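You operate a simulated robot arm through the tools that you are given. There is no shell and no other tool. Be economical: measure what you need, move in short steps, check, and stop when the job is done.

The job below is to be done with a simulated robot arm. You get a single attempt, and the scene is never put back.

TASK
Close the dark door. Put the green bottle on the long platform top away on the low table top. Put the honey jar on the long platform top away on the shelf under the red rails. Take the white spoon and put it on the plate with the red rim. Put the blue glass on the open cabinet shelf by the column. Fetch the peas tub and set it on the silver stand. Take the tumbler with the red band and put it on top of the round board. The order is free. Set down upright: green bottle, honey jar, blue glass.

It is judged by the outcome, as a careful person would: the job done as asked, and still so three seconds after it is handed in. It fails if anything else is knocked over, pushed out of place, dropped, spilled or broken.

THE ROBOT
A 7-joint arm with a fingered hand on a trunk, on a base that drives. Base frame: it is fixed to the floor where the robot stands at the start and does not move with it; the origin is under the middle of the robot, x ahead of it, y to its left, z up. Lengths are in m, angles in rad, forces in N, time in s.
With the tool pointing down near the work surface it reaches from about 0.1 to 0.52 m from the robot's upright axis, wherever it stands. Its first joint turns from -2.007 to 2.007 rad. Places, roughly: blue glass (8x7x11 cm) [-0.8, -1.7, 0.9]; dark door [0.4, -0.2, 0.4]; green bottle (7x7x18 cm) [1.4, -0.1, 0.9]; low table top [-1.1, 1.8, 0.7]; open cabinet shelf by the column [-0.8, -1.8, 0.4]; peas tub [-0.5, -1.5, 0.5]; plate with the red rim (18x18x3 cm) [-3.2, -1.2, 1]; round board (19x19x4 cm) [-0.3, 2, 0.8]; shelf under the red rails [-2.6, -2.3, 0.8]; stand (17x17x3 cm) [-1, -1.9, 0.5]; tumbler with the red band (9x8x12 cm) [-3, -1.2, 1]; white spoon (18x4x3 cm) [-1.2, -1.9, 0.9]. Payload 3.1 kg.
The TCP is the grasp point between the finger pads, 0.022 m short of the fingertips. In the tool frame z runs along the fingers and y along their closing line. The gripper opens to 0.112 m. The gripper's body begins 0.06 m behind the TCP. The gripper is a hand of 3 fingers: y runs from the thumb to the fingers, the wrist lies at [0, 0, -0.218] in the tool frame, and closing takes about 1.5 s.
Orientation is that of the tool frame in the base frame, as a unit quaternion [x, y, z, w]. With the fingers straight down and closing along the base's y, the tool's x points along the base's -x, its y along +y and its z along -z.

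THE INTERFACE
- The arm moves only by the tool arm_command. Its argument "plan" is a list of rows, each a list of 6 numbers: the shift along the tool's x, y, z in cm, then the turn, a rotation vector about the tool's x, y, z in rad. In form: [[dx, dy, dz, ax, ay, az], ...]. A call has 1 to 8 rows; each row shifts and turns the commanded pose from where the row before left it, along the tool's axes as they then stand. "gripper" is the closure, from 0 (fully open) to 1 (shut), set as the call begins (left out, the last holds). Rows are played at 5 a second. More than 0.05 m and 0.15 rad between two rows, or a gripper value outside its range, and nothing of the call is played. Where a pose cannot be reached the arm comes as near as it can. A force on the tool above 40 N (or 10 N above the force at the start of the call, whichever is more), or a blocked arm, ends the call early, and 0.2 s more pass. The fingers move at their own pace (about 0.108 m/s each) and stop on an object; they squeeze with about 27 N. The grip force told is the motor's: it shows also when the fingers shut on nothing. Time passes only in rows, and 0.2 s behind the last, so rows that do not move let the fingers close. It gives the time, the measured TCP pose, the force on the tool (base axes), the opening and the grip force at its end, in the units of the frame above (readings bear some noise), with the torque about the TCP (base axes, N m) and any sound that the robot's microphone picked up.
- Cameras (640 x 400 px; columns grow to the right, rows downward): "scene" is now at [-0.0176, 0.0889, 1.5126]; the picture's right is [-0.85, -0.53, 0.00], its down [-0.36, 0.58, -0.74] and it looks along [0.39, -0.63, -0.68] (base axes); focal length 265 px, centre (320, 200). "wrist" rides on the gripper at [0.066, 0.003, -0.081] in the tool frame; the picture's right is [-0.05, 1.00, 0.00], its down [-0.77, -0.04, -0.64] and it looks along [-0.63, -0.03, 0.77] (tool axes); focal length 275 px, centre (320, 200). There is no depth. A picture from a camera that has moved, and an enlarged one, comes with that camera's place and axes in the base frame and with its lens. The place of the scene camera against the robot may be out by one fixed shift of up to 0.012 m in any direction.
- camera(camera): a new picture of that camera. The clock stands still meanwhile.
- raise_lower(by): slides the trunk up (or, below 0, down) by that many m; the arm and the scene camera ride with it, the base frame stays. It gives what a move gives, with no picture.
- drive_base(legs): drives the robot by 1 to 6 legs, each [ahead, left, turn to the left] in m, m and rad, along the robot's own axes; the way and the turn of a leg run together, so that a leg with both is an arc; at most 1.5 m and 3.142 rad a leg. The arm and the cameras ride along, it lands a little off, and it stops where it bumps. It gives what a move gives.
- curl_fingers(finger1, finger2, thumb_bend): sets how far each is bent, from 0 (flat) to 1 (curled in); at 0.3 the hand is open as for a grip, at 0.7 the pads meet at the TCP. One left out holds its place. A second passes; each finger stops where it meets its share of the squeeze, and holds until it gets a number again. A gripper value or a shape takes the hand back. It gives what a move gives, with no picture; readings hold the bend of each and the force on the fingers (four entries, about 0 where the hand has none), thumb and palm.
- hand_shape(shape): the hand has 3 fingers and takes this shape, open, in about a second: jaw (thumb against the fingers, like two jaws); tri (thumb and two fingers); tip (a fingertip pinch); poke (one finger out to press); point (the index stretched); flat (the hand flat); cup (the hand cupped); fist (a fist). The gripper value then closes the fingers along that shape, each until it touches; the sizes above hold for jaw. It gives what a move gives, with no picture.
- head_to(pan, tilt): turns the head with the scene camera to pan (to the left, within 2.705 rad either way) and tilt (down, from -0.506 to 1.204), counted from straight ahead of the robot. It gives what a move gives.
- close_up(camera, box): a new picture of the part [left, top, right, bottom] of that camera's present view, enlarged. The clock stands still meanwhile.
- finish_job(): hands the job in; it is judged then, once.

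Go step by step. Nothing tells you exact positions but the pictures and the camera data: compare them with the known pose of the tool, close in by small moves and look again before you grip or let go. The budget is 196 turns and 174 pictures, counting those below and the enlarged ones. Unless the task says otherwise, let go and move clear before handing in, and close with one line.

The tools are called after ">>>" as name(argument=value, ...) on one line, values as JSON. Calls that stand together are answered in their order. arm_command: Moves the arm, as the interface text tells. Its arguments: {"type":"object","properties":{"plan":{"type":"array","items":{"type":"array","items":{"type":"number"}}},"gripper":{"type":"number"}},"required":["plan"]} The other tools are called the same way: raise_lower (by) slides the trunk up or down; hand_shape (shape) gives the hand a shape; curl_fingers (finger1, finger2, thumb_bend) moves the fingers one by one; drive_base (legs) drives the base; head_to (pan, tilt) turns the head that bears the scene camera; camera (camera) takes a picture; close_up (camera, box) takes an enlarged picture of a part of a camera's view; finish_job () hands the job in.

At the start:

```text
time: 0.0
tool_pos: [0.4098, -0.2938, 1.1694]
ee_rot: [-0.001, 1.0, -0.001, 0.001]
force: [0.4, -0.4, -0.9]
ft_torque: [0.02, -0.02, 0.01]
opening: 0.1118
grasp_force: 0.1
shape: jaw
bend: [0.3, 0.3, 0.3]
finger forces: [0.0, 0.0, 0.0, 0.0, 0.0, 0.1]
trunk travel left (down, up): [-0.635, 0.355]
robot x, y, heading: [-0.0005, 0.0018, -0.001]
head pan, tilt: [-1.018, 0.744]
```

scene: 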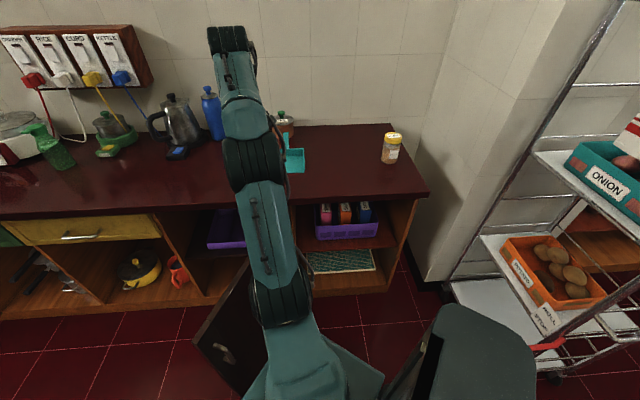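
wrist: 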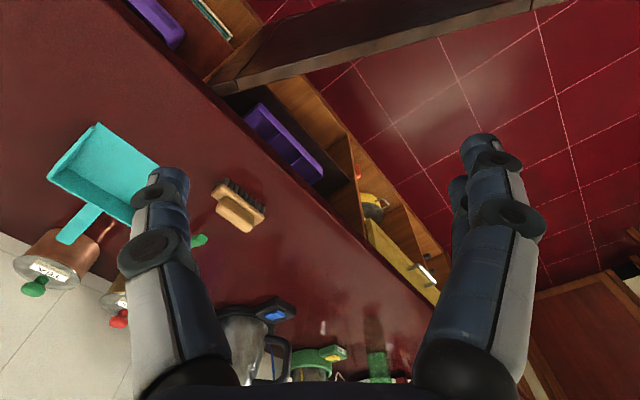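

I see a counter ahead with an open dark door below it. I'll look around with the head first to map the room.

>>> head_to(pan=-0.2, tilt=0.6)

>>> camera(camera="scene")

>>> head_to(pan=-1.8, tilt=0.6)

>>> camera(camera="scene")

>>> head_to(pan=-2.6, tilt=0.5)

>>> camera(camera="scene")

>>> head_to(pan=1.0, tilt=0.5)

>>> camera(camera="scene")

>>> head_to(pan=2.3, tilt=0.5)

>>> camera(camera="scene")

```text
time: 1.1
tool_pos: [0.4098, -0.2931, 1.1688]
ee_rot: [0.0, 1.0, -0.001, 0.001]
force: [0.3, 0.0, 0.0]
ft_torque: [0.02, 0.02, 0.01]
opening: 0.1118
grasp_force: 0.1
shape: jaw
bend: [0.3, 0.3, 0.3]
finger forces: [0.0, 0.0, 0.0, 0.1, 0.0, 0.0]
trunk travel left (down, up): [-0.635, 0.355]
robot x, y, heading: [0.0024, 0.001, -0.003]
head pan, tilt: [-0.201, 0.6]
```

```text
171 pictures are left
camera scene: at [0.0253, 0.1419, 1.5249], right [-0.2, -0.98, 0.0], down [-0.55, 0.11, -0.82], along [0.81, -0.17, -0.57], focal length 265 px, centre (320, 200)
```

scene: 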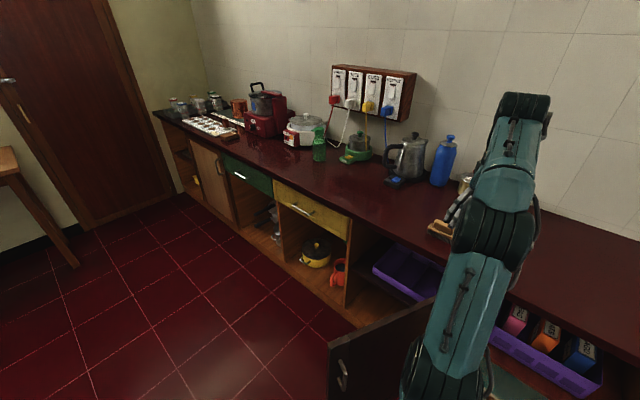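

```text
time: 2.8
tool_pos: [0.4097, -0.293, 1.1696]
ee_rot: [0.0, 1.0, 0.0, 0.001]
force: [-0.3, 0.3, 0.1]
ft_torque: [-0.02, -0.01, -0.02]
opening: 0.1117
grasp_force: 0.1
shape: jaw
bend: [0.3, 0.3, 0.3]
finger forces: [0.1, 0.1, 0.0, 0.0, 0.1, 0.1]
trunk travel left (down, up): [-0.635, 0.355]
robot x, y, heading: [0.0008, 0.0005, -0.001]
head pan, tilt: [-1.799, 0.6]
```

```text
170 pictures are left
camera scene: at [-0.0813, 0.0735, 1.5249], right [-0.97, 0.23, 0.0], down [0.13, 0.55, -0.83], along [-0.19, -0.8, -0.56], focal length 265 px, centre (320, 200)
```

scene: 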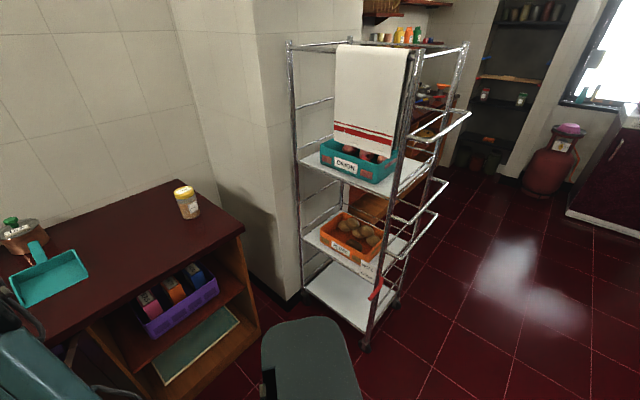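

```text
time: 3.9
tool_pos: [0.4088, -0.293, 1.168]
ee_rot: [0.0, 1.0, -0.001, 0.001]
force: [0.4, -0.6, -0.5]
ft_torque: [0.01, 0.02, 0.01]
opening: 0.1121
grasp_force: 0.0
shape: jaw
bend: [0.3, 0.3, 0.3]
finger forces: [0.0, 0.1, 0.0, 0.0, 0.1, 0.0]
trunk travel left (down, up): [-0.635, 0.355]
robot x, y, heading: [0.003, -0.0012, -0.002]
head pan, tilt: [-2.601, 0.499]
```

```text
169 pictures are left
camera scene: at [-0.1392, 0.1127, 1.534], right [-0.52, 0.86, 0.0], down [0.41, 0.25, -0.88], along [-0.75, -0.45, -0.48], focal length 265 px, centre (320, 200)
```

scene: 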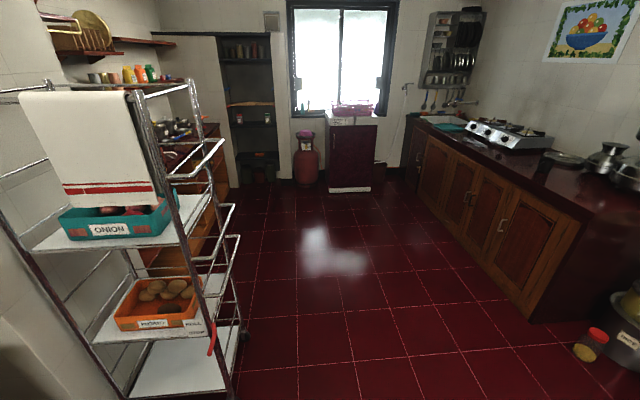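

```text
time: 6.9
tool_pos: [0.4097, -0.2944, 1.169]
ee_rot: [0.0, 1.0, -0.001, 0.0]
force: [-0.6, -0.9, -0.3]
ft_torque: [0.03, 0.0, 0.02]
opening: 0.1122
grasp_force: 0.0
shape: jaw
bend: [0.3, 0.3, 0.3]
finger forces: [0.1, 0.1, 0.1, 0.0, 0.1, 0.0]
trunk travel left (down, up): [-0.635, 0.355]
robot x, y, heading: [-0.0008, -0.0002, 0.004]
head pan, tilt: [1.0, 0.499]
```

```text
168 pictures are left
camera scene: at [-0.0121, 0.2362, 1.534], right [0.84, -0.54, 0.0], down [-0.26, -0.4, -0.88], along [0.47, 0.74, -0.48], focal length 265 px, centre (320, 200)
```

scene: 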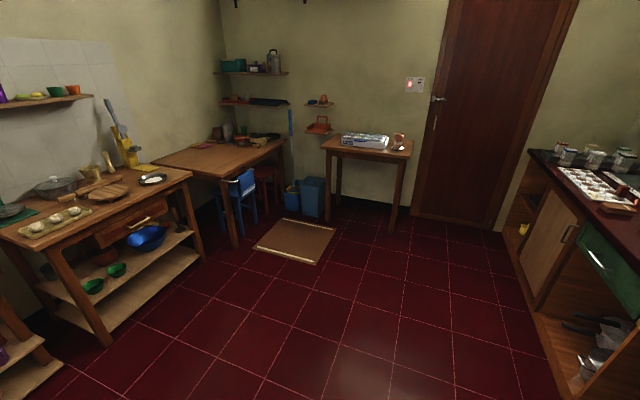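

```text
time: 8.4
tool_pos: [0.4107, -0.2936, 1.1694]
ee_rot: [-0.001, 1.0, -0.001, 0.001]
force: [-0.4, -0.4, 0.1]
ft_torque: [0.0, 0.01, -0.01]
opening: 0.1118
grasp_force: 0.1
shape: jaw
bend: [0.3, 0.3, 0.3]
finger forces: [0.0, 0.0, 0.1, 0.1, 0.1, 0.1]
trunk travel left (down, up): [-0.635, 0.355]
robot x, y, heading: [0.0011, 0.0004, -0.001]
head pan, tilt: [2.3, 0.499]
```

```text
167 pictures are left
camera scene: at [-0.1219, 0.2275, 1.534], right [0.75, 0.67, 0.0], down [0.32, -0.36, -0.88], along [-0.58, 0.65, -0.48], focal length 265 px, centre (320, 200)
```

scene: 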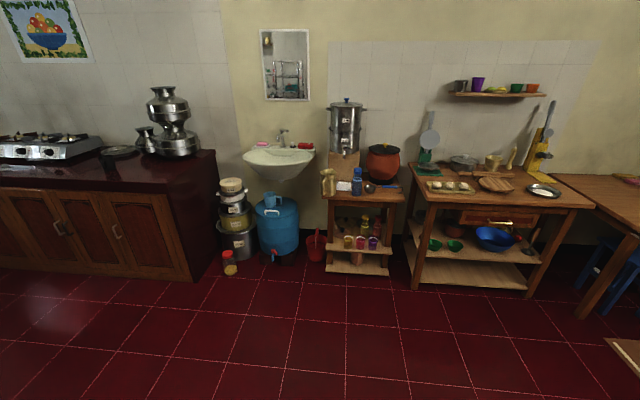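

Room mapped. Now a close look at the open dark door near the robot, looking down.

>>> head_to(pan=-0.35, tilt=1.1)

>>> camera(camera="scene")

>>> head_to(pan=-1.2, tilt=1.1)

>>> camera(camera="scene")

```text
time: 10.8
tool_pos: [0.4092, -0.293, 1.1685]
ee_rot: [0.0, 1.0, 0.0, 0.001]
force: [0.9, -0.5, -0.2]
ft_torque: [-0.01, -0.02, 0.0]
opening: 0.1115
grasp_force: 0.2
shape: jaw
bend: [0.3, 0.3, 0.3]
finger forces: [0.0, 0.0, 0.0, 0.1, 0.0, 0.0]
trunk travel left (down, up): [-0.635, 0.355]
robot x, y, heading: [0.0017, -0.0026, 0.003]
head pan, tilt: [-0.351, 1.1]
```

```text
166 pictures are left
camera scene: at [-0.002, 0.138, 1.4863], right [-0.34, -0.94, 0.0], down [-0.84, 0.31, -0.45], along [0.43, -0.16, -0.89], focal length 265 px, centre (320, 200)
```

scene: 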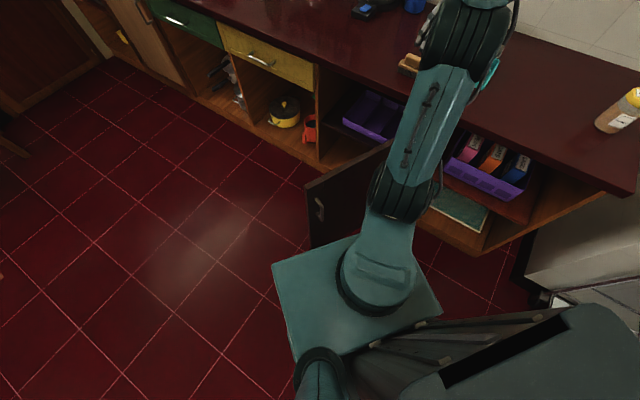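

```text
time: 11.9
tool_pos: [0.4094, -0.2939, 1.1679]
ee_rot: [0.0, 1.0, -0.001, 0.0]
force: [0.0, 0.2, 0.1]
ft_torque: [0.01, 0.02, 0.01]
opening: 0.1121
grasp_force: 0.1
shape: jaw
bend: [0.3, 0.3, 0.3]
finger forces: [0.0, 0.0, 0.0, 0.1, 0.1, 0.1]
trunk travel left (down, up): [-0.635, 0.355]
robot x, y, heading: [-0.0008, 0.0012, 0.001]
head pan, tilt: [-1.201, 1.1]
```

```text
165 pictures are left
camera scene: at [-0.0384, 0.1008, 1.4863], right [-0.93, -0.36, 0.0], down [-0.32, 0.83, -0.45], along [0.16, -0.42, -0.89], focal length 265 px, centre (320, 200)
```

scene: 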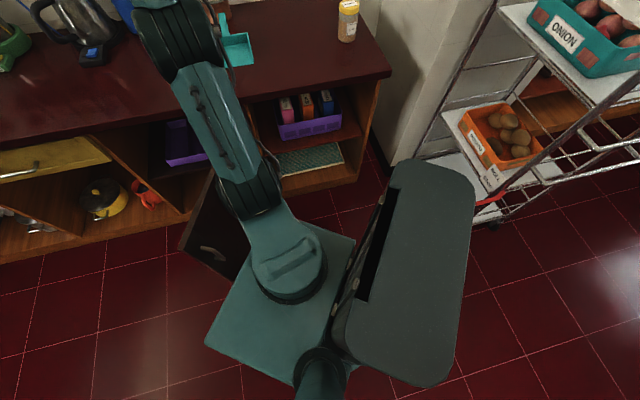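

The dark door (hinge near (0.59,-0.39), free edge near (0.51,0.01), top ~0.6) hinges on its left and is swung wide open. I'll drive back-left so it has room, and turn the hand so it can hook the door's outer face.

>>> drive_base(legs=[[0.0, 0.33, 0], [0.28, 0, 0]])

>>> arm_command(plan=[[0, 0, 0, 0, 0, 0.149], [0, 0, 0, 0, 0, 0.149], [0, 0, 0, 0, 0, 0.149], [0, 0, 0, 0, 0, 0.149], [0, 0, 0, 0, 0, 0.149], [0, 0, 0, 0, 0, 0.149], [0, 0, 0, 0, 0, 0.149]], gripper=1)

>>> arm_command(plan=[[0, 0, 0, 0, 0, 0.149], [0, 0, 0, 0, 0, 0.149], [0, 0, 0, 0, 0, 0.149], [0, 0, 0, 0, 0, 0.149], [0, 0, 0, 0, 0, 0.149], [0, 0, 0, 0, 0, 0.149], [0, 0, 0, 0, 0, 0.149]])

>>> arm_command(plan=[[0, 0, 0, 0, 0, 0.149], [0, 0, 0, 0, 0, 0.149], [0, 0, 0, 0, 0, 0.149], [0, 0, 0, 0, 0, 0.149], [0, 0, 0, 0, 0, 0.149], [0, 0, 0, 0, 0, 0.149], [0, 0, 0, 0, 0, 0.149]])

>>> head_to(pan=-0.9, tilt=0.95)

>>> camera(camera="scene")

>>> camera(camera="wrist")

```text
time: 15.7
tool_pos: [0.6977, 0.0362, 1.1677]
ee_rot: [-0.001, 1.0, -0.001, 0.0]
force: [-0.3, 0.2, 0.2]
ft_torque: [-0.01, -0.02, -0.01]
opening: 0.1118
grasp_force: 0.1
shape: jaw
bend: [0.3, 0.3, 0.3]
finger forces: [0.1, 0.0, 0.1, 0.0, 0.1, 0.0]
trunk travel left (down, up): [-0.635, 0.355]
robot x, y, heading: [0.2857, 0.3347, -0.001]
head pan, tilt: [-1.201, 1.1]
```

```text
time: 17.3
tool_pos: [0.6955, 0.0369, 1.169]
ee_rot: [0.499, 0.867, 0.0, 0.001]
force: [0.2, 0.2, 0.3]
ft_torque: [0.02, -0.01, -0.01]
opening: 0.0
grasp_force: 26.8
shape: jaw
bend: [0.67, 0.67, 0.75]
finger forces: [0.1, 0.0, 0.1, 0.0, 0.0, 0.1]
trunk travel left (down, up): [-0.635, 0.355]
robot x, y, heading: [0.2836, 0.3276, 0.006]
head pan, tilt: [-1.201, 1.1]
```

```text
time: 18.9
tool_pos: [0.6941, 0.0377, 1.168]
ee_rot: [0.864, 0.503, 0.0, 0.001]
force: [0.2, 0.5, 1.1]
ft_torque: [-0.02, 0.0, -0.02]
opening: 0.0001
grasp_force: 26.9
shape: jaw
bend: [0.67, 0.67, 0.75]
finger forces: [0.1, 0.0, 0.1, 0.0, 0.0, 0.0]
trunk travel left (down, up): [-0.635, 0.355]
robot x, y, heading: [0.2841, 0.3319, 0.005]
head pan, tilt: [-1.201, 1.1]
```

```text
time: 20.5
tool_pos: [0.6957, 0.038, 1.1687]
ee_rot: [1.0, 0.005, 0.002, 0.001]
force: [0.3, 0.7, -0.3]
ft_torque: [-0.01, 0.04, -0.01]
opening: 0.0002
grasp_force: 27.4
shape: jaw
bend: [0.67, 0.67, 0.75]
finger forces: [0.0, 0.0, 0.1, 0.0, 0.1, 0.0]
trunk travel left (down, up): [-0.635, 0.355]
robot x, y, heading: [0.2859, 0.328, -0.001]
head pan, tilt: [-1.201, 1.1]
```

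```text
time: 21.3
tool_pos: [0.6946, 0.0382, 1.1699]
ee_rot: [1.0, 0.006, 0.001, 0.001]
force: [0.6, 0.5, 0.1]
ft_torque: [-0.02, 0.02, 0.04]
opening: 0.0001
grasp_force: 27.8
shape: jaw
bend: [0.67, 0.67, 0.75]
finger forces: [0.1, 0.0, 0.1, 0.1, 0.1, 0.0]
trunk travel left (down, up): [-0.635, 0.355]
robot x, y, heading: [0.2835, 0.3316, -0.001]
head pan, tilt: [-0.901, 0.949]
```

```text
164 pictures are left
camera scene: at [0.2686, 0.4327, 1.4965], right [-0.78, -0.62, 0.0], down [-0.51, 0.64, -0.58], along [0.36, -0.46, -0.81], focal length 265 px, centre (320, 200)
```

scene: 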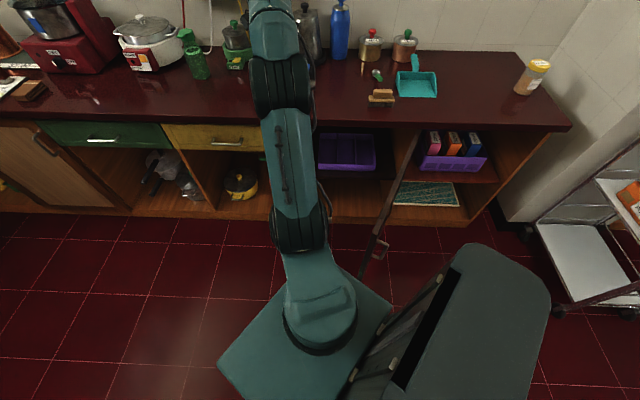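

```text
163 pictures are left
camera wrist: at [0.7616, 0.0368, 1.2493], right [-0.03, -1.0, 0.0], down [-0.77, 0.03, 0.63], along [-0.63, 0.02, -0.77], focal length 275 px, centre (320, 200)
```

wrist: 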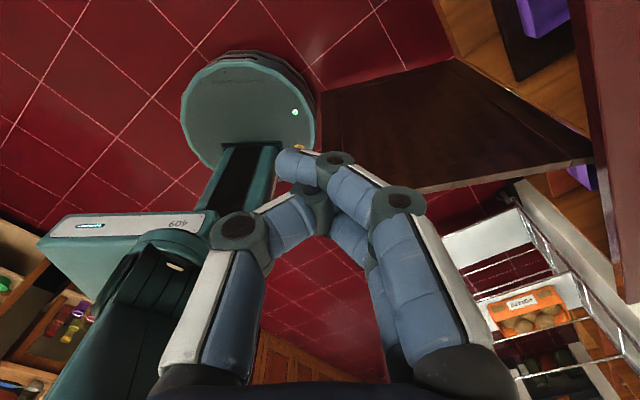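

The door actually hinges on its right (about (0.49,-0.47), handle on the robot-facing side) and must swing to the left/forward. So I'll go to its handle side, tilt the hand forward and push it shut with a base arc.

>>> drive_base(legs=[[-0.385, 0, 0], [0, -0.5, 0], [0, 0, 0.197]])

>>> arm_command(plan=[[0, -4, 0, 0, 0.14, 0], [0, -4, 0, 0, 0.14, 0], [0, -4, 0, 0, 0.14, 0], [0, -4, 0, 0, 0.14, 0], [0, -4, 0, 0, 0.14, 0], [0, -4, 0, 0, 0.14, 0], [0, -4, 0, 0, 0.14, 0]])

>>> camera(camera="wrist")

>>> camera(camera="scene")

```text
time: 27.0
tool_pos: [0.3446, -0.3681, 1.1693]
ee_rot: [0.995, 0.1, 0.001, 0.001]
force: [-0.7, -1.3, 0.3]
ft_torque: [-0.02, 0.01, 0.0]
opening: 0.0001
grasp_force: 26.8
shape: jaw
bend: [0.67, 0.67, 0.75]
finger forces: [0.0, 0.0, 0.0, 0.0, 0.0, 0.0]
trunk travel left (down, up): [-0.635, 0.355]
robot x, y, heading: [-0.1144, -0.1585, 0.185]
head pan, tilt: [-0.901, 0.949]
```

```text
time: 28.6
tool_pos: [0.2836, -0.0958, 1.1702]
ee_rot: [0.877, 0.086, 0.471, -0.045]
force: [-0.6, 0.3, -0.2]
ft_torque: [-0.02, -0.01, 0.02]
opening: 0.0002
grasp_force: 27.2
shape: jaw
bend: [0.67, 0.67, 0.75]
finger forces: [0.1, 0.1, 0.0, 0.0, 0.0, 0.0]
trunk travel left (down, up): [-0.635, 0.355]
robot x, y, heading: [-0.1157, -0.1555, 0.186]
head pan, tilt: [-0.901, 0.949]
```

```text
162 pictures are left
camera wrist: at [0.2543, -0.1029, 1.2693], right [0.17, -0.98, -0.04], down [-0.94, -0.15, -0.29], along [0.28, 0.08, -0.96], focal length 275 px, centre (320, 200)
```

wrist: 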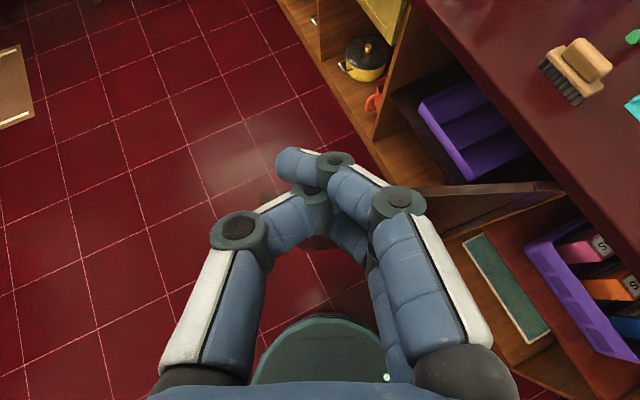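

```text
161 pictures are left
camera scene: at [-0.1502, -0.0581, 1.4964], right [-0.65, -0.76, 0.0], down [-0.61, 0.53, -0.58], along [0.44, -0.38, -0.81], focal length 265 px, centre (320, 200)
```

scene: 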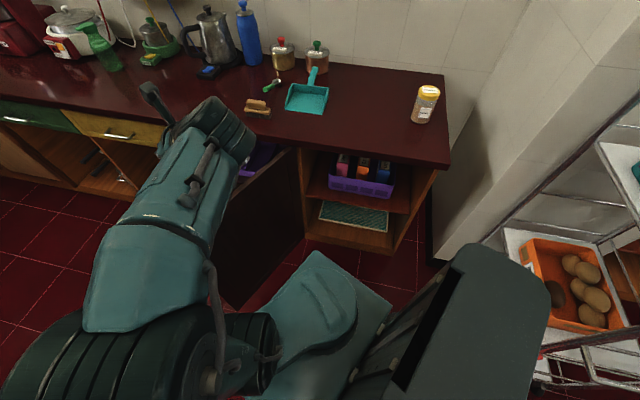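

Lowering the trunk so the hand faces the door, shifted toward the hinge to miss the handle.

>>> arm_command(plan=[[0, 4, 0, 0, 0, 0], [0, 4, 0, 0, 0, 0]])

>>> raise_lower(by=-0.63)

>>> head_to(pan=-0.5, tilt=0.6)

>>> camera(camera="scene")

>>> camera(camera="wrist")

```text
time: 29.2
tool_pos: [0.3047, -0.1755, 1.1682]
ee_rot: [0.878, 0.088, 0.468, -0.046]
force: [0.0, -0.2, -0.2]
ft_torque: [0.02, -0.01, -0.01]
opening: 0.0
grasp_force: 27.2
shape: jaw
bend: [0.67, 0.67, 0.75]
finger forces: [0.0, 0.0, 0.1, 0.0, 0.0, 0.0]
trunk travel left (down, up): [-0.635, 0.355]
robot x, y, heading: [-0.1103, -0.1574, 0.187]
head pan, tilt: [-0.901, 0.949]
```

```text
refused: -0.63 is not a number from -0.4 to 0.4
```

```text
time: 30.1
tool_pos: [0.3036, -0.1732, 1.1682]
ee_rot: [0.878, 0.088, 0.469, -0.046]
force: [0.2, 0.2, 0.3]
ft_torque: [0.0, 0.01, 0.0]
opening: 0.0
grasp_force: 27.4
shape: jaw
bend: [0.67, 0.67, 0.75]
finger forces: [0.0, 0.0, 0.0, 0.0, 0.0, 0.0]
trunk travel left (down, up): [-0.635, 0.355]
robot x, y, heading: [-0.1108, -0.1567, 0.187]
head pan, tilt: [-0.499, 0.6]
```

```text
160 pictures are left
camera scene: at [-0.1176, -0.0383, 1.5248], right [-0.31, -0.95, 0.0], down [-0.54, 0.17, -0.82], along [0.78, -0.25, -0.57], focal length 265 px, centre (320, 200)
```

scene: 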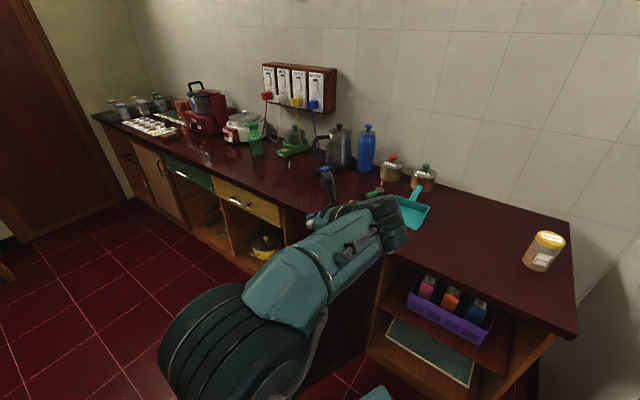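

```text
159 pictures are left
camera wrist: at [0.2748, -0.1808, 1.2688], right [0.17, -0.98, -0.04], down [-0.95, -0.15, -0.29], along [0.28, 0.08, -0.96], focal length 275 px, centre (320, 200)
```

wrist: 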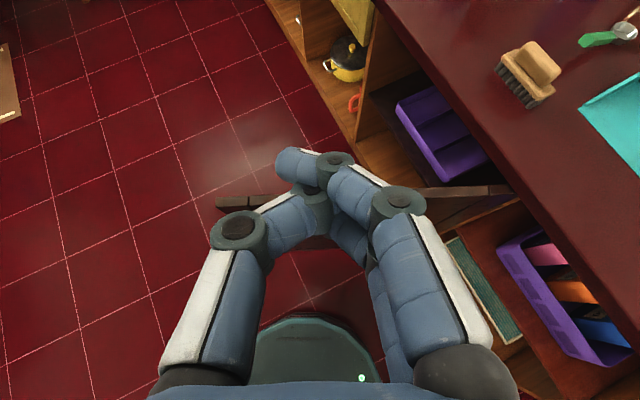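

>>> raise_lower(by=-0.4)

>>> raise_lower(by=-0.2)

>>> camera(camera="scene")

>>> camera(camera="wrist")

```text
time: 33.9
tool_pos: [0.3034, -0.1737, 0.7683]
ee_rot: [0.878, 0.087, 0.469, -0.046]
force: [-0.6, -0.1, -1.1]
ft_torque: [-0.02, 0.01, -0.02]
opening: 0.0002
grasp_force: 26.7
shape: jaw
bend: [0.67, 0.67, 0.75]
finger forces: [0.0, 0.0, 0.1, 0.0, 0.0, 0.0]
trunk travel left (down, up): [-0.235, 0.755]
robot x, y, heading: [-0.1119, -0.1557, 0.189]
head pan, tilt: [-0.499, 0.6]
```

```text
time: 36.1
tool_pos: [0.3041, -0.1727, 0.5693]
ee_rot: [0.878, 0.089, 0.467, -0.047]
force: [0.4, -0.2, 0.0]
ft_torque: [0.02, -0.03, -0.01]
opening: 0.0
grasp_force: 27.2
shape: jaw
bend: [0.67, 0.67, 0.75]
finger forces: [0.0, 0.1, 0.0, 0.1, 0.1, 0.0]
trunk travel left (down, up): [-0.035, 0.955]
robot x, y, heading: [-0.1137, -0.1565, 0.184]
head pan, tilt: [-0.499, 0.6]
```

```text
158 pictures are left
camera scene: at [-0.1176, -0.0382, 0.9249], right [-0.31, -0.95, 0.0], down [-0.54, 0.17, -0.83], along [0.79, -0.25, -0.56], focal length 265 px, centre (320, 200)
```

scene: 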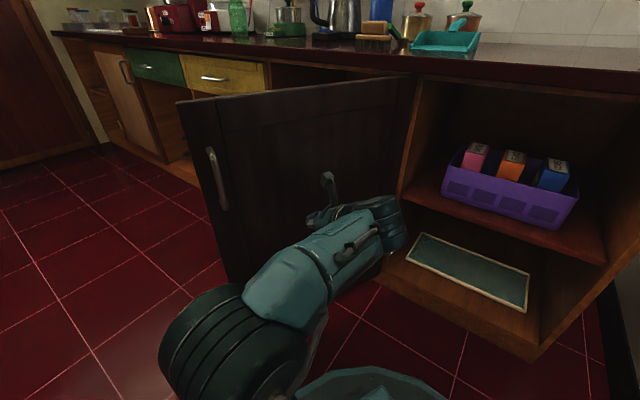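

```text
157 pictures are left
camera wrist: at [0.2748, -0.181, 0.6688], right [0.17, -0.98, -0.04], down [-0.95, -0.15, -0.29], along [0.28, 0.08, -0.96], focal length 275 px, centre (320, 200)
```

wrist: 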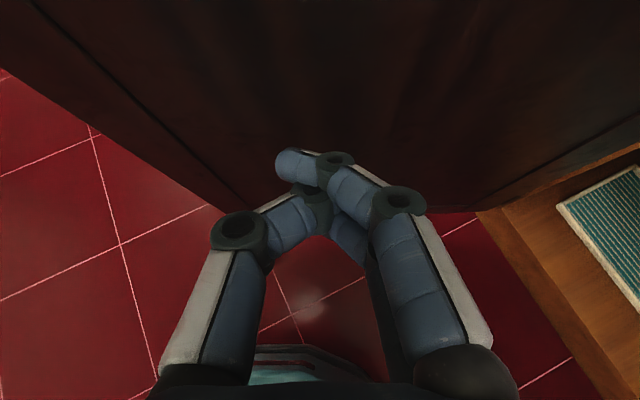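

The hand is in front of the door, below/right of the handle. Pushing by rotating the base about the hinge.

>>> drive_base(legs=[[0.1, 0, 0], [0.1176, 0.123, -0.28]])

>>> camera(camera="scene")

```text
time: 38.3
tool_pos: [0.4957, -0.1418, 0.5699]
ee_rot: [0.881, -0.033, 0.471, 0.018]
force: [0.2, -0.5, -0.3]
ft_torque: [0.03, 0.02, 0.01]
opening: 0.0
grasp_force: 27.1
shape: jaw
bend: [0.68, 0.67, 0.76]
finger forces: [0.0, 0.1, 0.1, 0.0, 0.0, 0.0]
trunk travel left (down, up): [-0.035, 0.955]
robot x, y, heading: [0.1031, -0.015, -0.086]
head pan, tilt: [-0.499, 0.6]
```

```text
156 pictures are left
camera scene: at [0.1258, 0.1033, 0.9249], right [-0.55, -0.83, 0.0], down [-0.47, 0.31, -0.83], along [0.69, -0.46, -0.56], focal length 265 px, centre (320, 200)
```

scene: 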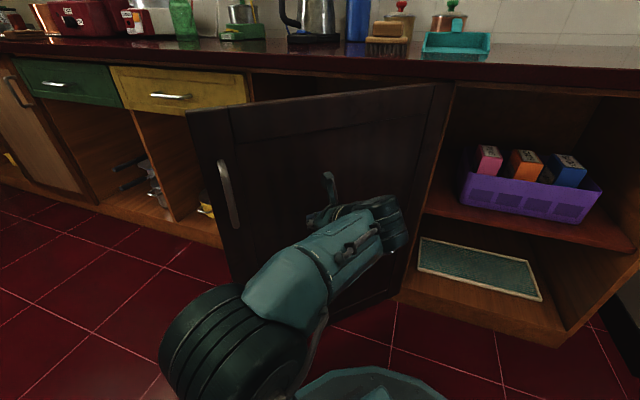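

>>> drive_base(legs=[[0.1176, 0.121, -0.28], [0.1176, 0.121, -0.28]])

>>> camera(camera="scene")

```text
time: 40.8
tool_pos: [0.6773, -0.1812, 0.5688]
ee_rot: [0.84, -0.269, 0.449, 0.145]
force: [-0.7, 0.6, 0.2]
ft_torque: [-0.03, 0.01, 0.03]
opening: 0.0001
grasp_force: 27.6
shape: jaw
bend: [0.68, 0.67, 0.76]
finger forces: [0.0, 0.0, 0.0, 0.0, 0.0, 0.0]
trunk travel left (down, up): [-0.035, 0.955]
robot x, y, heading: [0.4025, 0.1347, -0.63]
head pan, tilt: [-0.499, 0.6]
```

```text
155 pictures are left
camera scene: at [0.4823, 0.2199, 0.9249], right [-0.9, -0.43, 0.0], down [-0.24, 0.51, -0.83], along [0.35, -0.75, -0.56], focal length 265 px, centre (320, 200)
```

scene: 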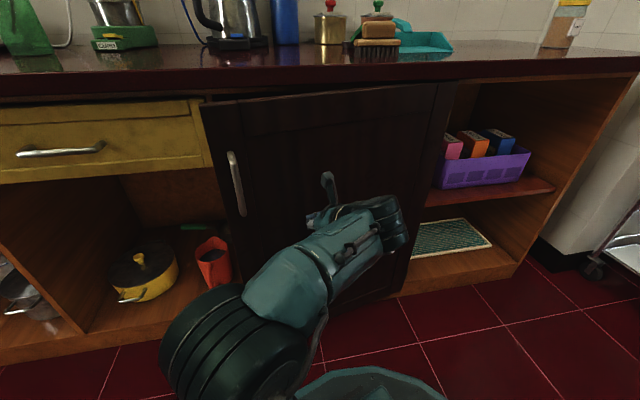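

>>> drive_base(legs=[[0.1176, 0.121, -0.28]])

>>> drive_base(legs=[[0.04, 0, 0]])

>>> camera(camera="scene")

```text
time: 42.3
tool_pos: [0.7449, -0.2375, 0.5684]
ee_rot: [0.795, -0.384, 0.423, 0.206]
force: [-0.6, 0.3, -0.1]
ft_torque: [-0.02, -0.01, 0.0]
opening: 0.0
grasp_force: 27.2
shape: jaw
bend: [0.68, 0.67, 0.76]
finger forces: [0.0, 0.0, 0.0, 0.0, 0.1, 0.0]
trunk travel left (down, up): [-0.035, 0.955]
robot x, y, heading: [0.5674, 0.1424, -0.909]
head pan, tilt: [-0.499, 0.6]
```

```text
time: 43.2
tool_pos: [0.7602, -0.2598, 0.5658]
ee_rot: [0.796, -0.385, 0.42, 0.205]
force: [-5.8, 10.3, 2.0]
ft_torque: [-0.09, -0.05, 0.16]
opening: 0.0
grasp_force: 26.9
shape: jaw
bend: [0.72, 0.68, 0.78]
finger forces: [11.6, 0.0, 0.0, 0.1, 0.0, 0.0]
trunk travel left (down, up): [-0.035, 0.955]
robot x, y, heading: [0.5864, 0.1171, -0.905]
head pan, tilt: [-0.499, 0.6]
stopped in leg 1: the force on the tool passed its limit (the readings are from after the stop); the commanded pose is now the measured one
```

```text
154 pictures are left
camera scene: at [0.6837, 0.1787, 0.9249], right [-0.99, -0.16, 0.0], down [-0.09, 0.56, -0.83], along [0.13, -0.82, -0.56], focal length 265 px, centre (320, 200)
```

scene: 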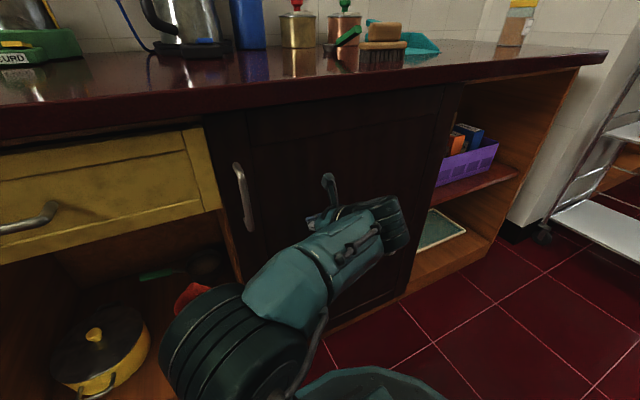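

The door is shut. I back off, raise the trunk, open the hand and go toward the green bottle.

>>> drive_base(legs=[[-0.15, 0, 0]])

>>> raise_lower(by=0.4)

>>> raise_lower(by=0.2)

>>> arm_command(plan=[[0, 0, 0, 0, 0, 0]], gripper=0)

>>> drive_base(legs=[[0, 0.5, 0]])

>>> head_to(pan=-0.1, tilt=0.6)

>>> camera(camera="scene")

>>> camera(camera="wrist")

```text
time: 44.6
tool_pos: [0.6666, -0.1412, 0.5664]
ee_rot: [0.796, -0.386, 0.419, 0.205]
force: [-0.1, 0.3, -0.4]
ft_torque: [-0.02, 0.04, 0.0]
opening: 0.0004
grasp_force: 26.7
shape: jaw
bend: [0.69, 0.68, 0.77]
finger forces: [0.0, 0.1, 0.0, 0.1, 0.0, 0.0]
trunk travel left (down, up): [-0.035, 0.955]
robot x, y, heading: [0.4959, 0.2351, -0.916]
head pan, tilt: [-0.499, 0.6]
```

```text
time: 48.4
tool_pos: [0.668, -0.1418, 0.9676]
ee_rot: [0.796, -0.386, 0.419, 0.205]
force: [0.2, 0.6, -0.2]
ft_torque: [-0.02, 0.02, 0.0]
opening: 0.0002
grasp_force: 27.0
shape: jaw
bend: [0.69, 0.68, 0.77]
finger forces: [0.0, 0.1, 0.0, 0.0, 0.0, 0.0]
trunk travel left (down, up): [-0.435, 0.555]
robot x, y, heading: [0.4935, 0.2339, -0.916]
head pan, tilt: [-0.499, 0.6]
```

```text
time: 50.6
tool_pos: [0.6671, -0.1414, 1.1677]
ee_rot: [0.796, -0.386, 0.419, 0.204]
force: [0.5, -1.2, -1.0]
ft_torque: [0.0, -0.01, 0.01]
opening: 0.0001
grasp_force: 27.4
shape: jaw
bend: [0.69, 0.68, 0.77]
finger forces: [0.0, 0.1, 0.0, 0.0, 0.0, 0.1]
trunk travel left (down, up): [-0.635, 0.355]
robot x, y, heading: [0.4916, 0.2366, -0.915]
head pan, tilt: [-0.499, 0.6]
```

```text
time: 51.0
tool_pos: [0.6673, -0.1418, 1.1657]
ee_rot: [0.796, -0.386, 0.418, 0.205]
force: [-0.2, -0.4, -0.4]
ft_torque: [0.0, 0.01, -0.02]
opening: 0.1119
grasp_force: 0.3
shape: jaw
bend: [0.31, 0.31, 0.31]
finger forces: [0.1, 0.0, 0.0, 0.0, 0.0, 0.0]
trunk travel left (down, up): [-0.635, 0.355]
robot x, y, heading: [0.4947, 0.2362, -0.913]
head pan, tilt: [-0.499, 0.6]
```

```text
time: 53.9
tool_pos: [1.0665, 0.1686, 1.1656]
ee_rot: [0.797, -0.384, 0.419, 0.204]
force: [0.2, 0.2, 0.3]
ft_torque: [-0.04, 0.02, 0.02]
opening: 0.112
grasp_force: 0.0
shape: jaw
bend: [0.3, 0.3, 0.3]
finger forces: [0.1, 0.0, 0.0, 0.0, 0.2, 0.0]
trunk travel left (down, up): [-0.635, 0.355]
robot x, y, heading: [0.8888, 0.5469, -0.903]
head pan, tilt: [-0.499, 0.6]
```

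```text
time: 54.8
tool_pos: [1.0652, 0.1676, 1.1665]
ee_rot: [0.797, -0.383, 0.419, 0.203]
force: [-0.1, 0.2, -0.9]
ft_torque: [-0.02, 0.0, 0.01]
opening: 0.112
grasp_force: 0.0
shape: jaw
bend: [0.3, 0.3, 0.3]
finger forces: [0.0, 0.0, 0.1, 0.0, 0.1, 0.0]
trunk travel left (down, up): [-0.635, 0.355]
robot x, y, heading: [0.8884, 0.5449, -0.907]
head pan, tilt: [-0.099, 0.6]
```

```text
153 pictures are left
camera scene: at [1.0206, 0.6178, 1.5249], right [-0.84, -0.53, 0.0], down [-0.3, 0.48, -0.83], along [0.44, -0.7, -0.56], focal length 265 px, centre (320, 200)
```

scene: 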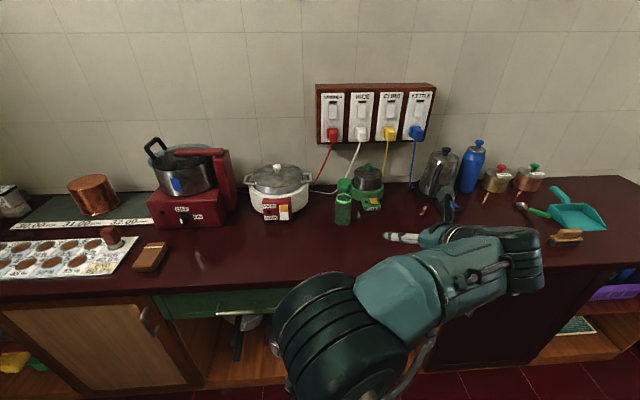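

```text
152 pictures are left
camera wrist: at [1.0457, 0.1898, 1.2668], right [-0.8, -0.6, -0.04], down [-0.57, 0.77, -0.28], along [0.19, -0.2, -0.96], focal length 275 px, centre (320, 200)
```

wrist: 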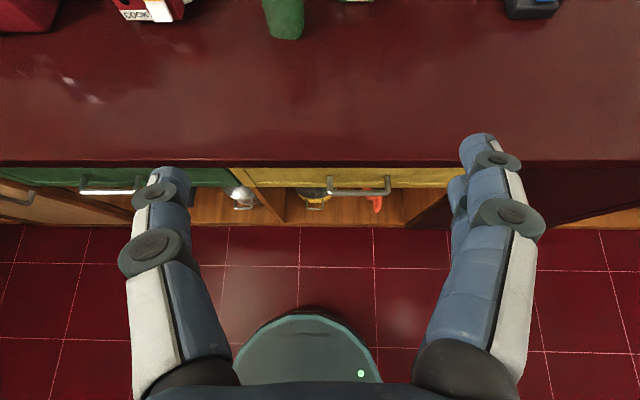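

Bottle at about (1.39,-0.14), counter top ~0.85. I align laterally, level the hand more and drive closer.

>>> arm_command(plan=[[0, -3.15, 0, 0, 0.15, 0], [0, -3.15, 0, 0, 0.15, 0]])

>>> drive_base(legs=[[0.2, 0, 0]])

>>> head_to(pan=0.1, tilt=0.7)

>>> camera(camera="scene")

>>> camera(camera="wrist")

```text
time: 55.4
tool_pos: [1.1139, 0.2082, 1.1682]
ee_rot: [0.725, -0.348, 0.535, 0.26]
force: [0.3, 0.1, -0.2]
ft_torque: [0.03, -0.04, -0.02]
opening: 0.1122
grasp_force: 0.0
shape: jaw
bend: [0.3, 0.3, 0.3]
finger forces: [0.0, 0.1, 0.0, 0.0, 0.1, 0.0]
trunk travel left (down, up): [-0.635, 0.355]
robot x, y, heading: [0.8917, 0.5448, -0.907]
head pan, tilt: [-0.099, 0.6]
```

```text
time: 57.0
tool_pos: [1.2381, 0.0465, 1.1661]
ee_rot: [0.726, -0.349, 0.534, 0.258]
force: [-0.4, -0.1, 0.0]
ft_torque: [0.02, -0.02, 0.01]
opening: 0.1119
grasp_force: 0.0
shape: jaw
bend: [0.3, 0.3, 0.3]
finger forces: [0.0, 0.1, 0.0, 0.0, 0.1, 0.0]
trunk travel left (down, up): [-0.635, 0.355]
robot x, y, heading: [1.0175, 0.3878, -0.903]
head pan, tilt: [-0.099, 0.6]
```

```text
time: 57.7
tool_pos: [1.2371, 0.0493, 1.1661]
ee_rot: [0.726, -0.349, 0.533, 0.259]
force: [0.3, 0.3, -1.0]
ft_torque: [-0.02, -0.01, -0.02]
opening: 0.1119
grasp_force: 0.0
shape: jaw
bend: [0.3, 0.3, 0.3]
finger forces: [0.0, 0.1, 0.0, 0.0, 0.1, 0.0]
trunk travel left (down, up): [-0.635, 0.355]
robot x, y, heading: [1.015, 0.3855, -0.905]
head pan, tilt: [0.099, 0.7]
```

```text
151 pictures are left
camera scene: at [1.1557, 0.4732, 1.5163], right [-0.72, -0.69, 0.0], down [-0.44, 0.47, -0.77], along [0.53, -0.55, -0.64], focal length 265 px, centre (320, 200)
```

scene: 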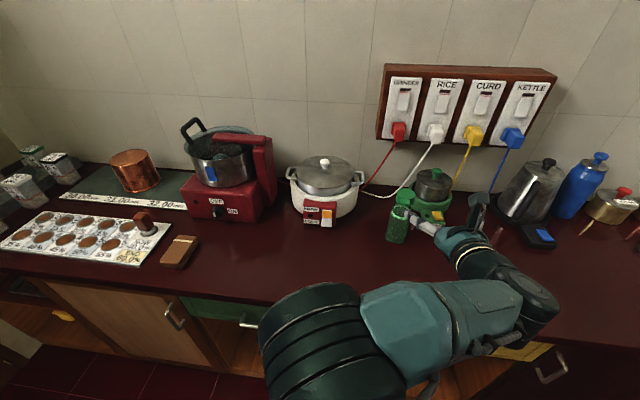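

```text
150 pictures are left
camera wrist: at [1.1995, 0.0922, 1.2536], right [-0.79, -0.61, -0.04], down [-0.49, 0.68, -0.55], along [0.36, -0.41, -0.84], focal length 275 px, centre (320, 200)
```

wrist: 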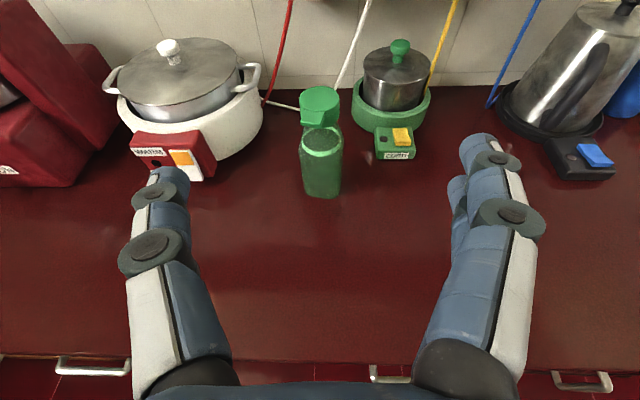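

>>> raise_lower(by=-0.235)

>>> arm_command(plan=[[1.18, 0, 3.82, 0, 0, 0], [1.18, 0, 3.82, 0, 0, 0], [1.18, 0, 3.82, 0, 0, 0]])

>>> camera(camera="wrist")

>>> camera(camera="scene")

```text
time: 60.2
tool_pos: [1.2372, 0.0471, 0.9316]
ee_rot: [0.725, -0.349, 0.534, 0.259]
force: [-0.6, 0.5, -0.1]
ft_torque: [-0.01, 0.02, -0.02]
opening: 0.1122
grasp_force: 0.0
shape: jaw
bend: [0.3, 0.3, 0.3]
finger forces: [0.1, 0.0, 0.0, 0.0, 0.1, 0.1]
trunk travel left (down, up): [-0.4, 0.59]
robot x, y, heading: [1.0141, 0.3857, -0.904]
head pan, tilt: [0.099, 0.7]
```

```text
time: 61.0
tool_pos: [1.3113, -0.049, 0.9328]
ee_rot: [0.726, -0.349, 0.534, 0.258]
force: [0.4, 0.2, -0.7]
ft_torque: [-0.04, -0.01, 0.02]
opening: 0.112
grasp_force: 0.0
shape: jaw
bend: [0.3, 0.3, 0.3]
finger forces: [0.0, 0.1, 0.0, 0.1, 0.0, 0.0]
trunk travel left (down, up): [-0.4, 0.59]
robot x, y, heading: [1.0131, 0.3862, -0.909]
head pan, tilt: [0.099, 0.7]
```

```text
149 pictures are left
camera wrist: at [1.2736, -0.0043, 1.0194], right [-0.79, -0.61, -0.04], down [-0.49, 0.68, -0.55], along [0.36, -0.41, -0.84], focal length 275 px, centre (320, 200)
```

wrist: 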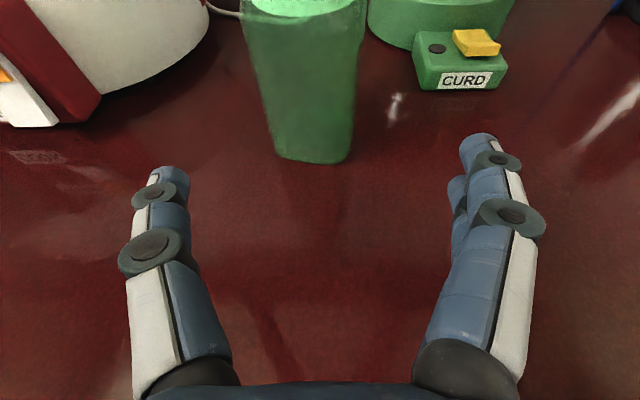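

```text
148 pictures are left
camera scene: at [1.1559, 0.4727, 1.2813], right [-0.72, -0.69, 0.0], down [-0.45, 0.47, -0.76], along [0.53, -0.55, -0.64], focal length 265 px, centre (320, 200)
```

scene: 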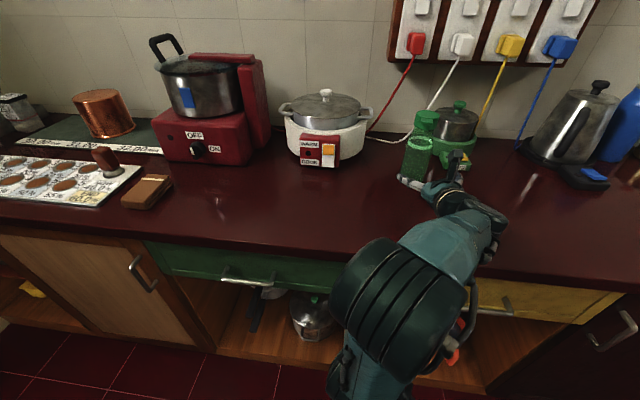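

Aligned; moving in around the bottle and gripping.

>>> arm_command(plan=[[1.18, -0.9, 3.82, 0, 0, 0], [1.18, 0, 3.82, 0, 0, 0], [1.18, 0, 3.82, 0, 0, 0]])

>>> camera(camera="wrist")

```text
time: 61.8
tool_pos: [1.3937, -0.136, 0.9337]
ee_rot: [0.725, -0.349, 0.535, 0.259]
force: [-0.4, -0.1, 0.2]
ft_torque: [0.03, 0.01, -0.01]
opening: 0.1121
grasp_force: 0.1
shape: jaw
bend: [0.3, 0.3, 0.3]
finger forces: [0.0, 0.1, 0.0, 0.0, 0.1, 0.1]
trunk travel left (down, up): [-0.4, 0.59]
robot x, y, heading: [1.0139, 0.3869, -0.908]
head pan, tilt: [0.099, 0.7]
```

```text
147 pictures are left
camera wrist: at [1.356, -0.0909, 1.0211], right [-0.79, -0.61, -0.04], down [-0.49, 0.68, -0.55], along [0.36, -0.41, -0.84], focal length 275 px, centre (320, 200)
```

wrist: 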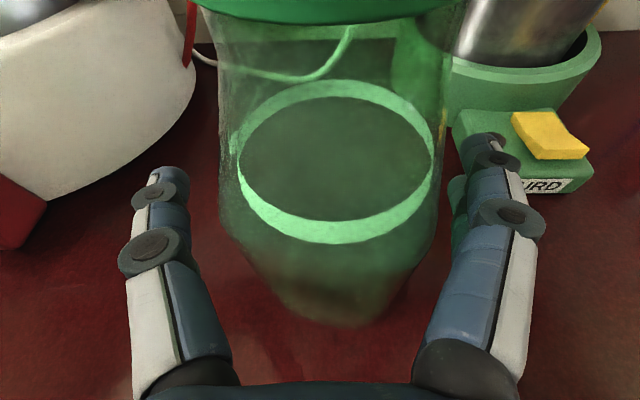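

>>> arm_command(plan=[[0, 0, 0, 0, 0, 0], [0, 0, 0, 0, 0, 0], [0, 0, 0, 0, 0, 0], [0, 0, 0, 0, 0, 0], [0, 0, 0, 0, 0, 0], [0, 0, 0, 0, 0, 0], [0, 0, 0, 0, 0, 0], [0, 0, 0, 0, 0, 0]], gripper=1)

>>> raise_lower(by=0.06)

>>> camera(camera="wrist")

>>> camera(camera="scene")

```text
time: 63.6
tool_pos: [1.3927, -0.1347, 0.9335]
ee_rot: [0.726, -0.349, 0.534, 0.259]
force: [0.0, -0.4, -0.6]
ft_torque: [-0.01, -0.05, 0.0]
opening: 0.0615
grasp_force: 26.9
shape: jaw
bend: [0.71, 0.71, 0.73]
finger forces: [12.4, 12.5, 0.0, 0.0, 25.0, 0.0]
trunk travel left (down, up): [-0.4, 0.59]
robot x, y, heading: [1.0156, 0.3924, -0.907]
head pan, tilt: [0.099, 0.7]
```

```text
time: 64.6
tool_pos: [1.3943, -0.1337, 0.9937]
ee_rot: [0.725, -0.349, 0.533, 0.259]
force: [0.4, 0.3, -2.4]
ft_torque: [0.02, 0.0, -0.01]
opening: 0.0615
grasp_force: 27.2
shape: jaw
bend: [0.71, 0.71, 0.73]
finger forces: [12.5, 12.4, 0.0, 0.0, 24.9, 0.0]
trunk travel left (down, up): [-0.46, 0.53]
robot x, y, heading: [1.0166, 0.3835, -0.91]
head pan, tilt: [0.099, 0.7]
```

```text
146 pictures are left
camera wrist: at [1.3559, -0.0903, 1.0811], right [-0.79, -0.61, -0.04], down [-0.49, 0.68, -0.55], along [0.36, -0.41, -0.84], focal length 275 px, centre (320, 200)
```

wrist: 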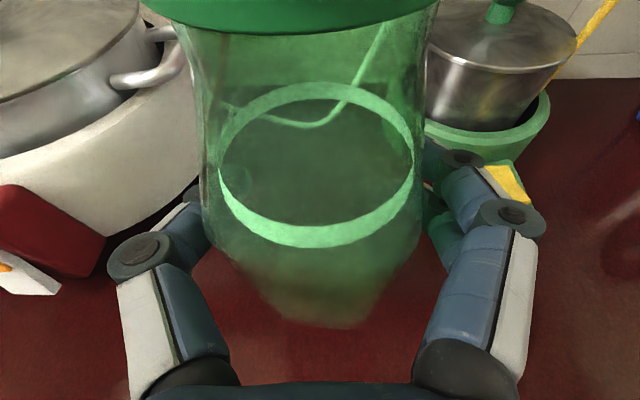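

```text
145 pictures are left
camera scene: at [1.1561, 0.4728, 1.3413], right [-0.72, -0.69, 0.0], down [-0.45, 0.47, -0.76], along [0.53, -0.55, -0.64], focal length 265 px, centre (320, 200)
```

scene: 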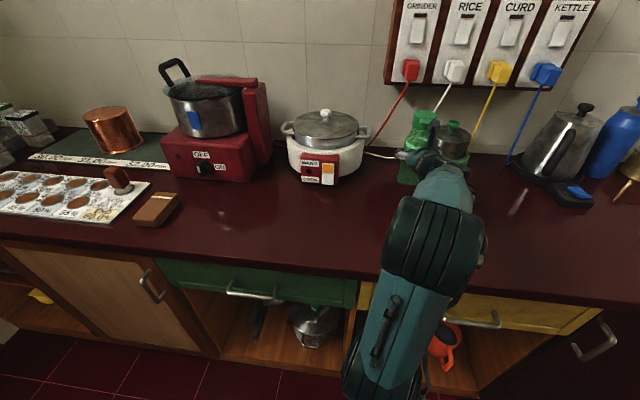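

Bottle held (about 8.4 cm above its bottom to the TCP). Backing away, tucking in, and turning to the far side low table.

>>> drive_base(legs=[[-0.6, 0, 0]])

>>> arm_command(plan=[[-1.18, 0, -3.82, 0, 0, 0], [-1.18, 0, -3.82, 0, 0, 0], [-1.18, 0, -3.82, 0, 0, 0], [-1.18, 0, -3.82, 0, 0, 0], [-1.18, 0, -3.82, 0, 0, 0]])

>>> drive_base(legs=[[0, 0, 1.558], [0, 0, 1.558], [0, 0.75, 0], [0.6, 0, 0]])

>>> head_to(pan=0.2, tilt=0.6)

>>> camera(camera="scene")

```text
time: 68.0
tool_pos: [1.0283, 0.3385, 0.9947]
ee_rot: [0.727, -0.345, 0.536, 0.256]
force: [-1.1, 0.6, -1.9]
ft_torque: [0.0, -0.03, -0.03]
opening: 0.0617
grasp_force: 27.0
shape: jaw
bend: [0.71, 0.71, 0.73]
finger forces: [12.5, 12.5, 0.1, 0.0, 25.0, 0.1]
trunk travel left (down, up): [-0.46, 0.53]
robot x, y, heading: [0.6432, 0.8532, -0.898]
head pan, tilt: [0.099, 0.7]
```

```text
time: 69.2
tool_pos: [0.9028, 0.4929, 0.9899]
ee_rot: [0.727, -0.344, 0.536, 0.255]
force: [-0.2, 0.2, -1.7]
ft_torque: [0.02, 0.0, -0.02]
opening: 0.0614
grasp_force: 26.8
shape: jaw
bend: [0.71, 0.71, 0.73]
finger forces: [12.4, 12.4, 0.0, 0.0, 25.0, 0.0]
trunk travel left (down, up): [-0.46, 0.53]
robot x, y, heading: [0.6442, 0.8544, -0.897]
head pan, tilt: [0.099, 0.7]
```

```text
time: 84.0
tool_pos: [-0.5946, 1.2093, 0.9899]
ee_rot: [0.339, 0.731, 0.251, -0.536]
force: [-0.8, 1.1, -2.2]
ft_torque: [0.01, -0.01, -0.02]
opening: 0.0615
grasp_force: 27.5
shape: jaw
bend: [0.71, 0.71, 0.73]
finger forces: [12.4, 12.5, 0.0, 0.0, 24.8, 0.0]
trunk travel left (down, up): [-0.46, 0.53]
robot x, y, heading: [-0.3317, 0.849, 2.264]
head pan, tilt: [0.099, 0.7]
```

```text
time: 84.7
tool_pos: [-0.5951, 1.2091, 0.9906]
ee_rot: [0.34, 0.73, 0.252, -0.537]
force: [-0.6, 0.0, -1.9]
ft_torque: [0.01, 0.03, 0.0]
opening: 0.0613
grasp_force: 26.8
shape: jaw
bend: [0.71, 0.71, 0.73]
finger forces: [12.4, 12.5, 0.0, 0.1, 24.9, 0.1]
trunk travel left (down, up): [-0.46, 0.53]
robot x, y, heading: [-0.3328, 0.852, 2.263]
head pan, tilt: [0.201, 0.6]
```

```text
144 pictures are left
camera scene: at [-0.4811, 0.7692, 1.3499], right [0.63, 0.78, 0.0], down [0.44, -0.36, -0.82], along [-0.64, 0.52, -0.57], focal length 265 px, centre (320, 200)
```

scene: 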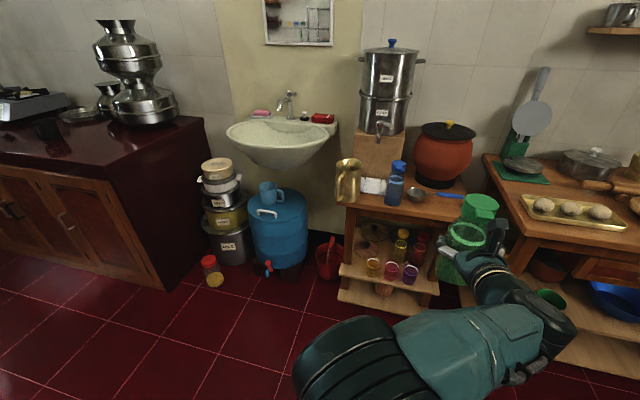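

>>> close_up(camera="scene", box=[320, 140, 480, 240])

```text
4.00 times, centred on (400, 190) of scene
camera zoom: at [-0.4811, 0.7692, 1.3499], right [0.63, 0.78, 0.0], down [0.44, -0.36, -0.82], along [-0.64, 0.52, -0.57], focal length 1062 px, centre (0, 240)
```

zoom: 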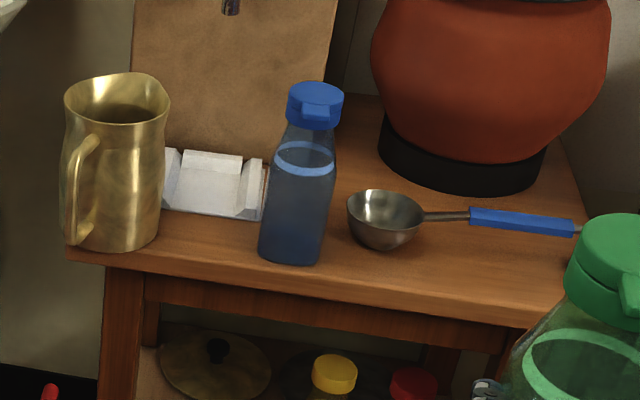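

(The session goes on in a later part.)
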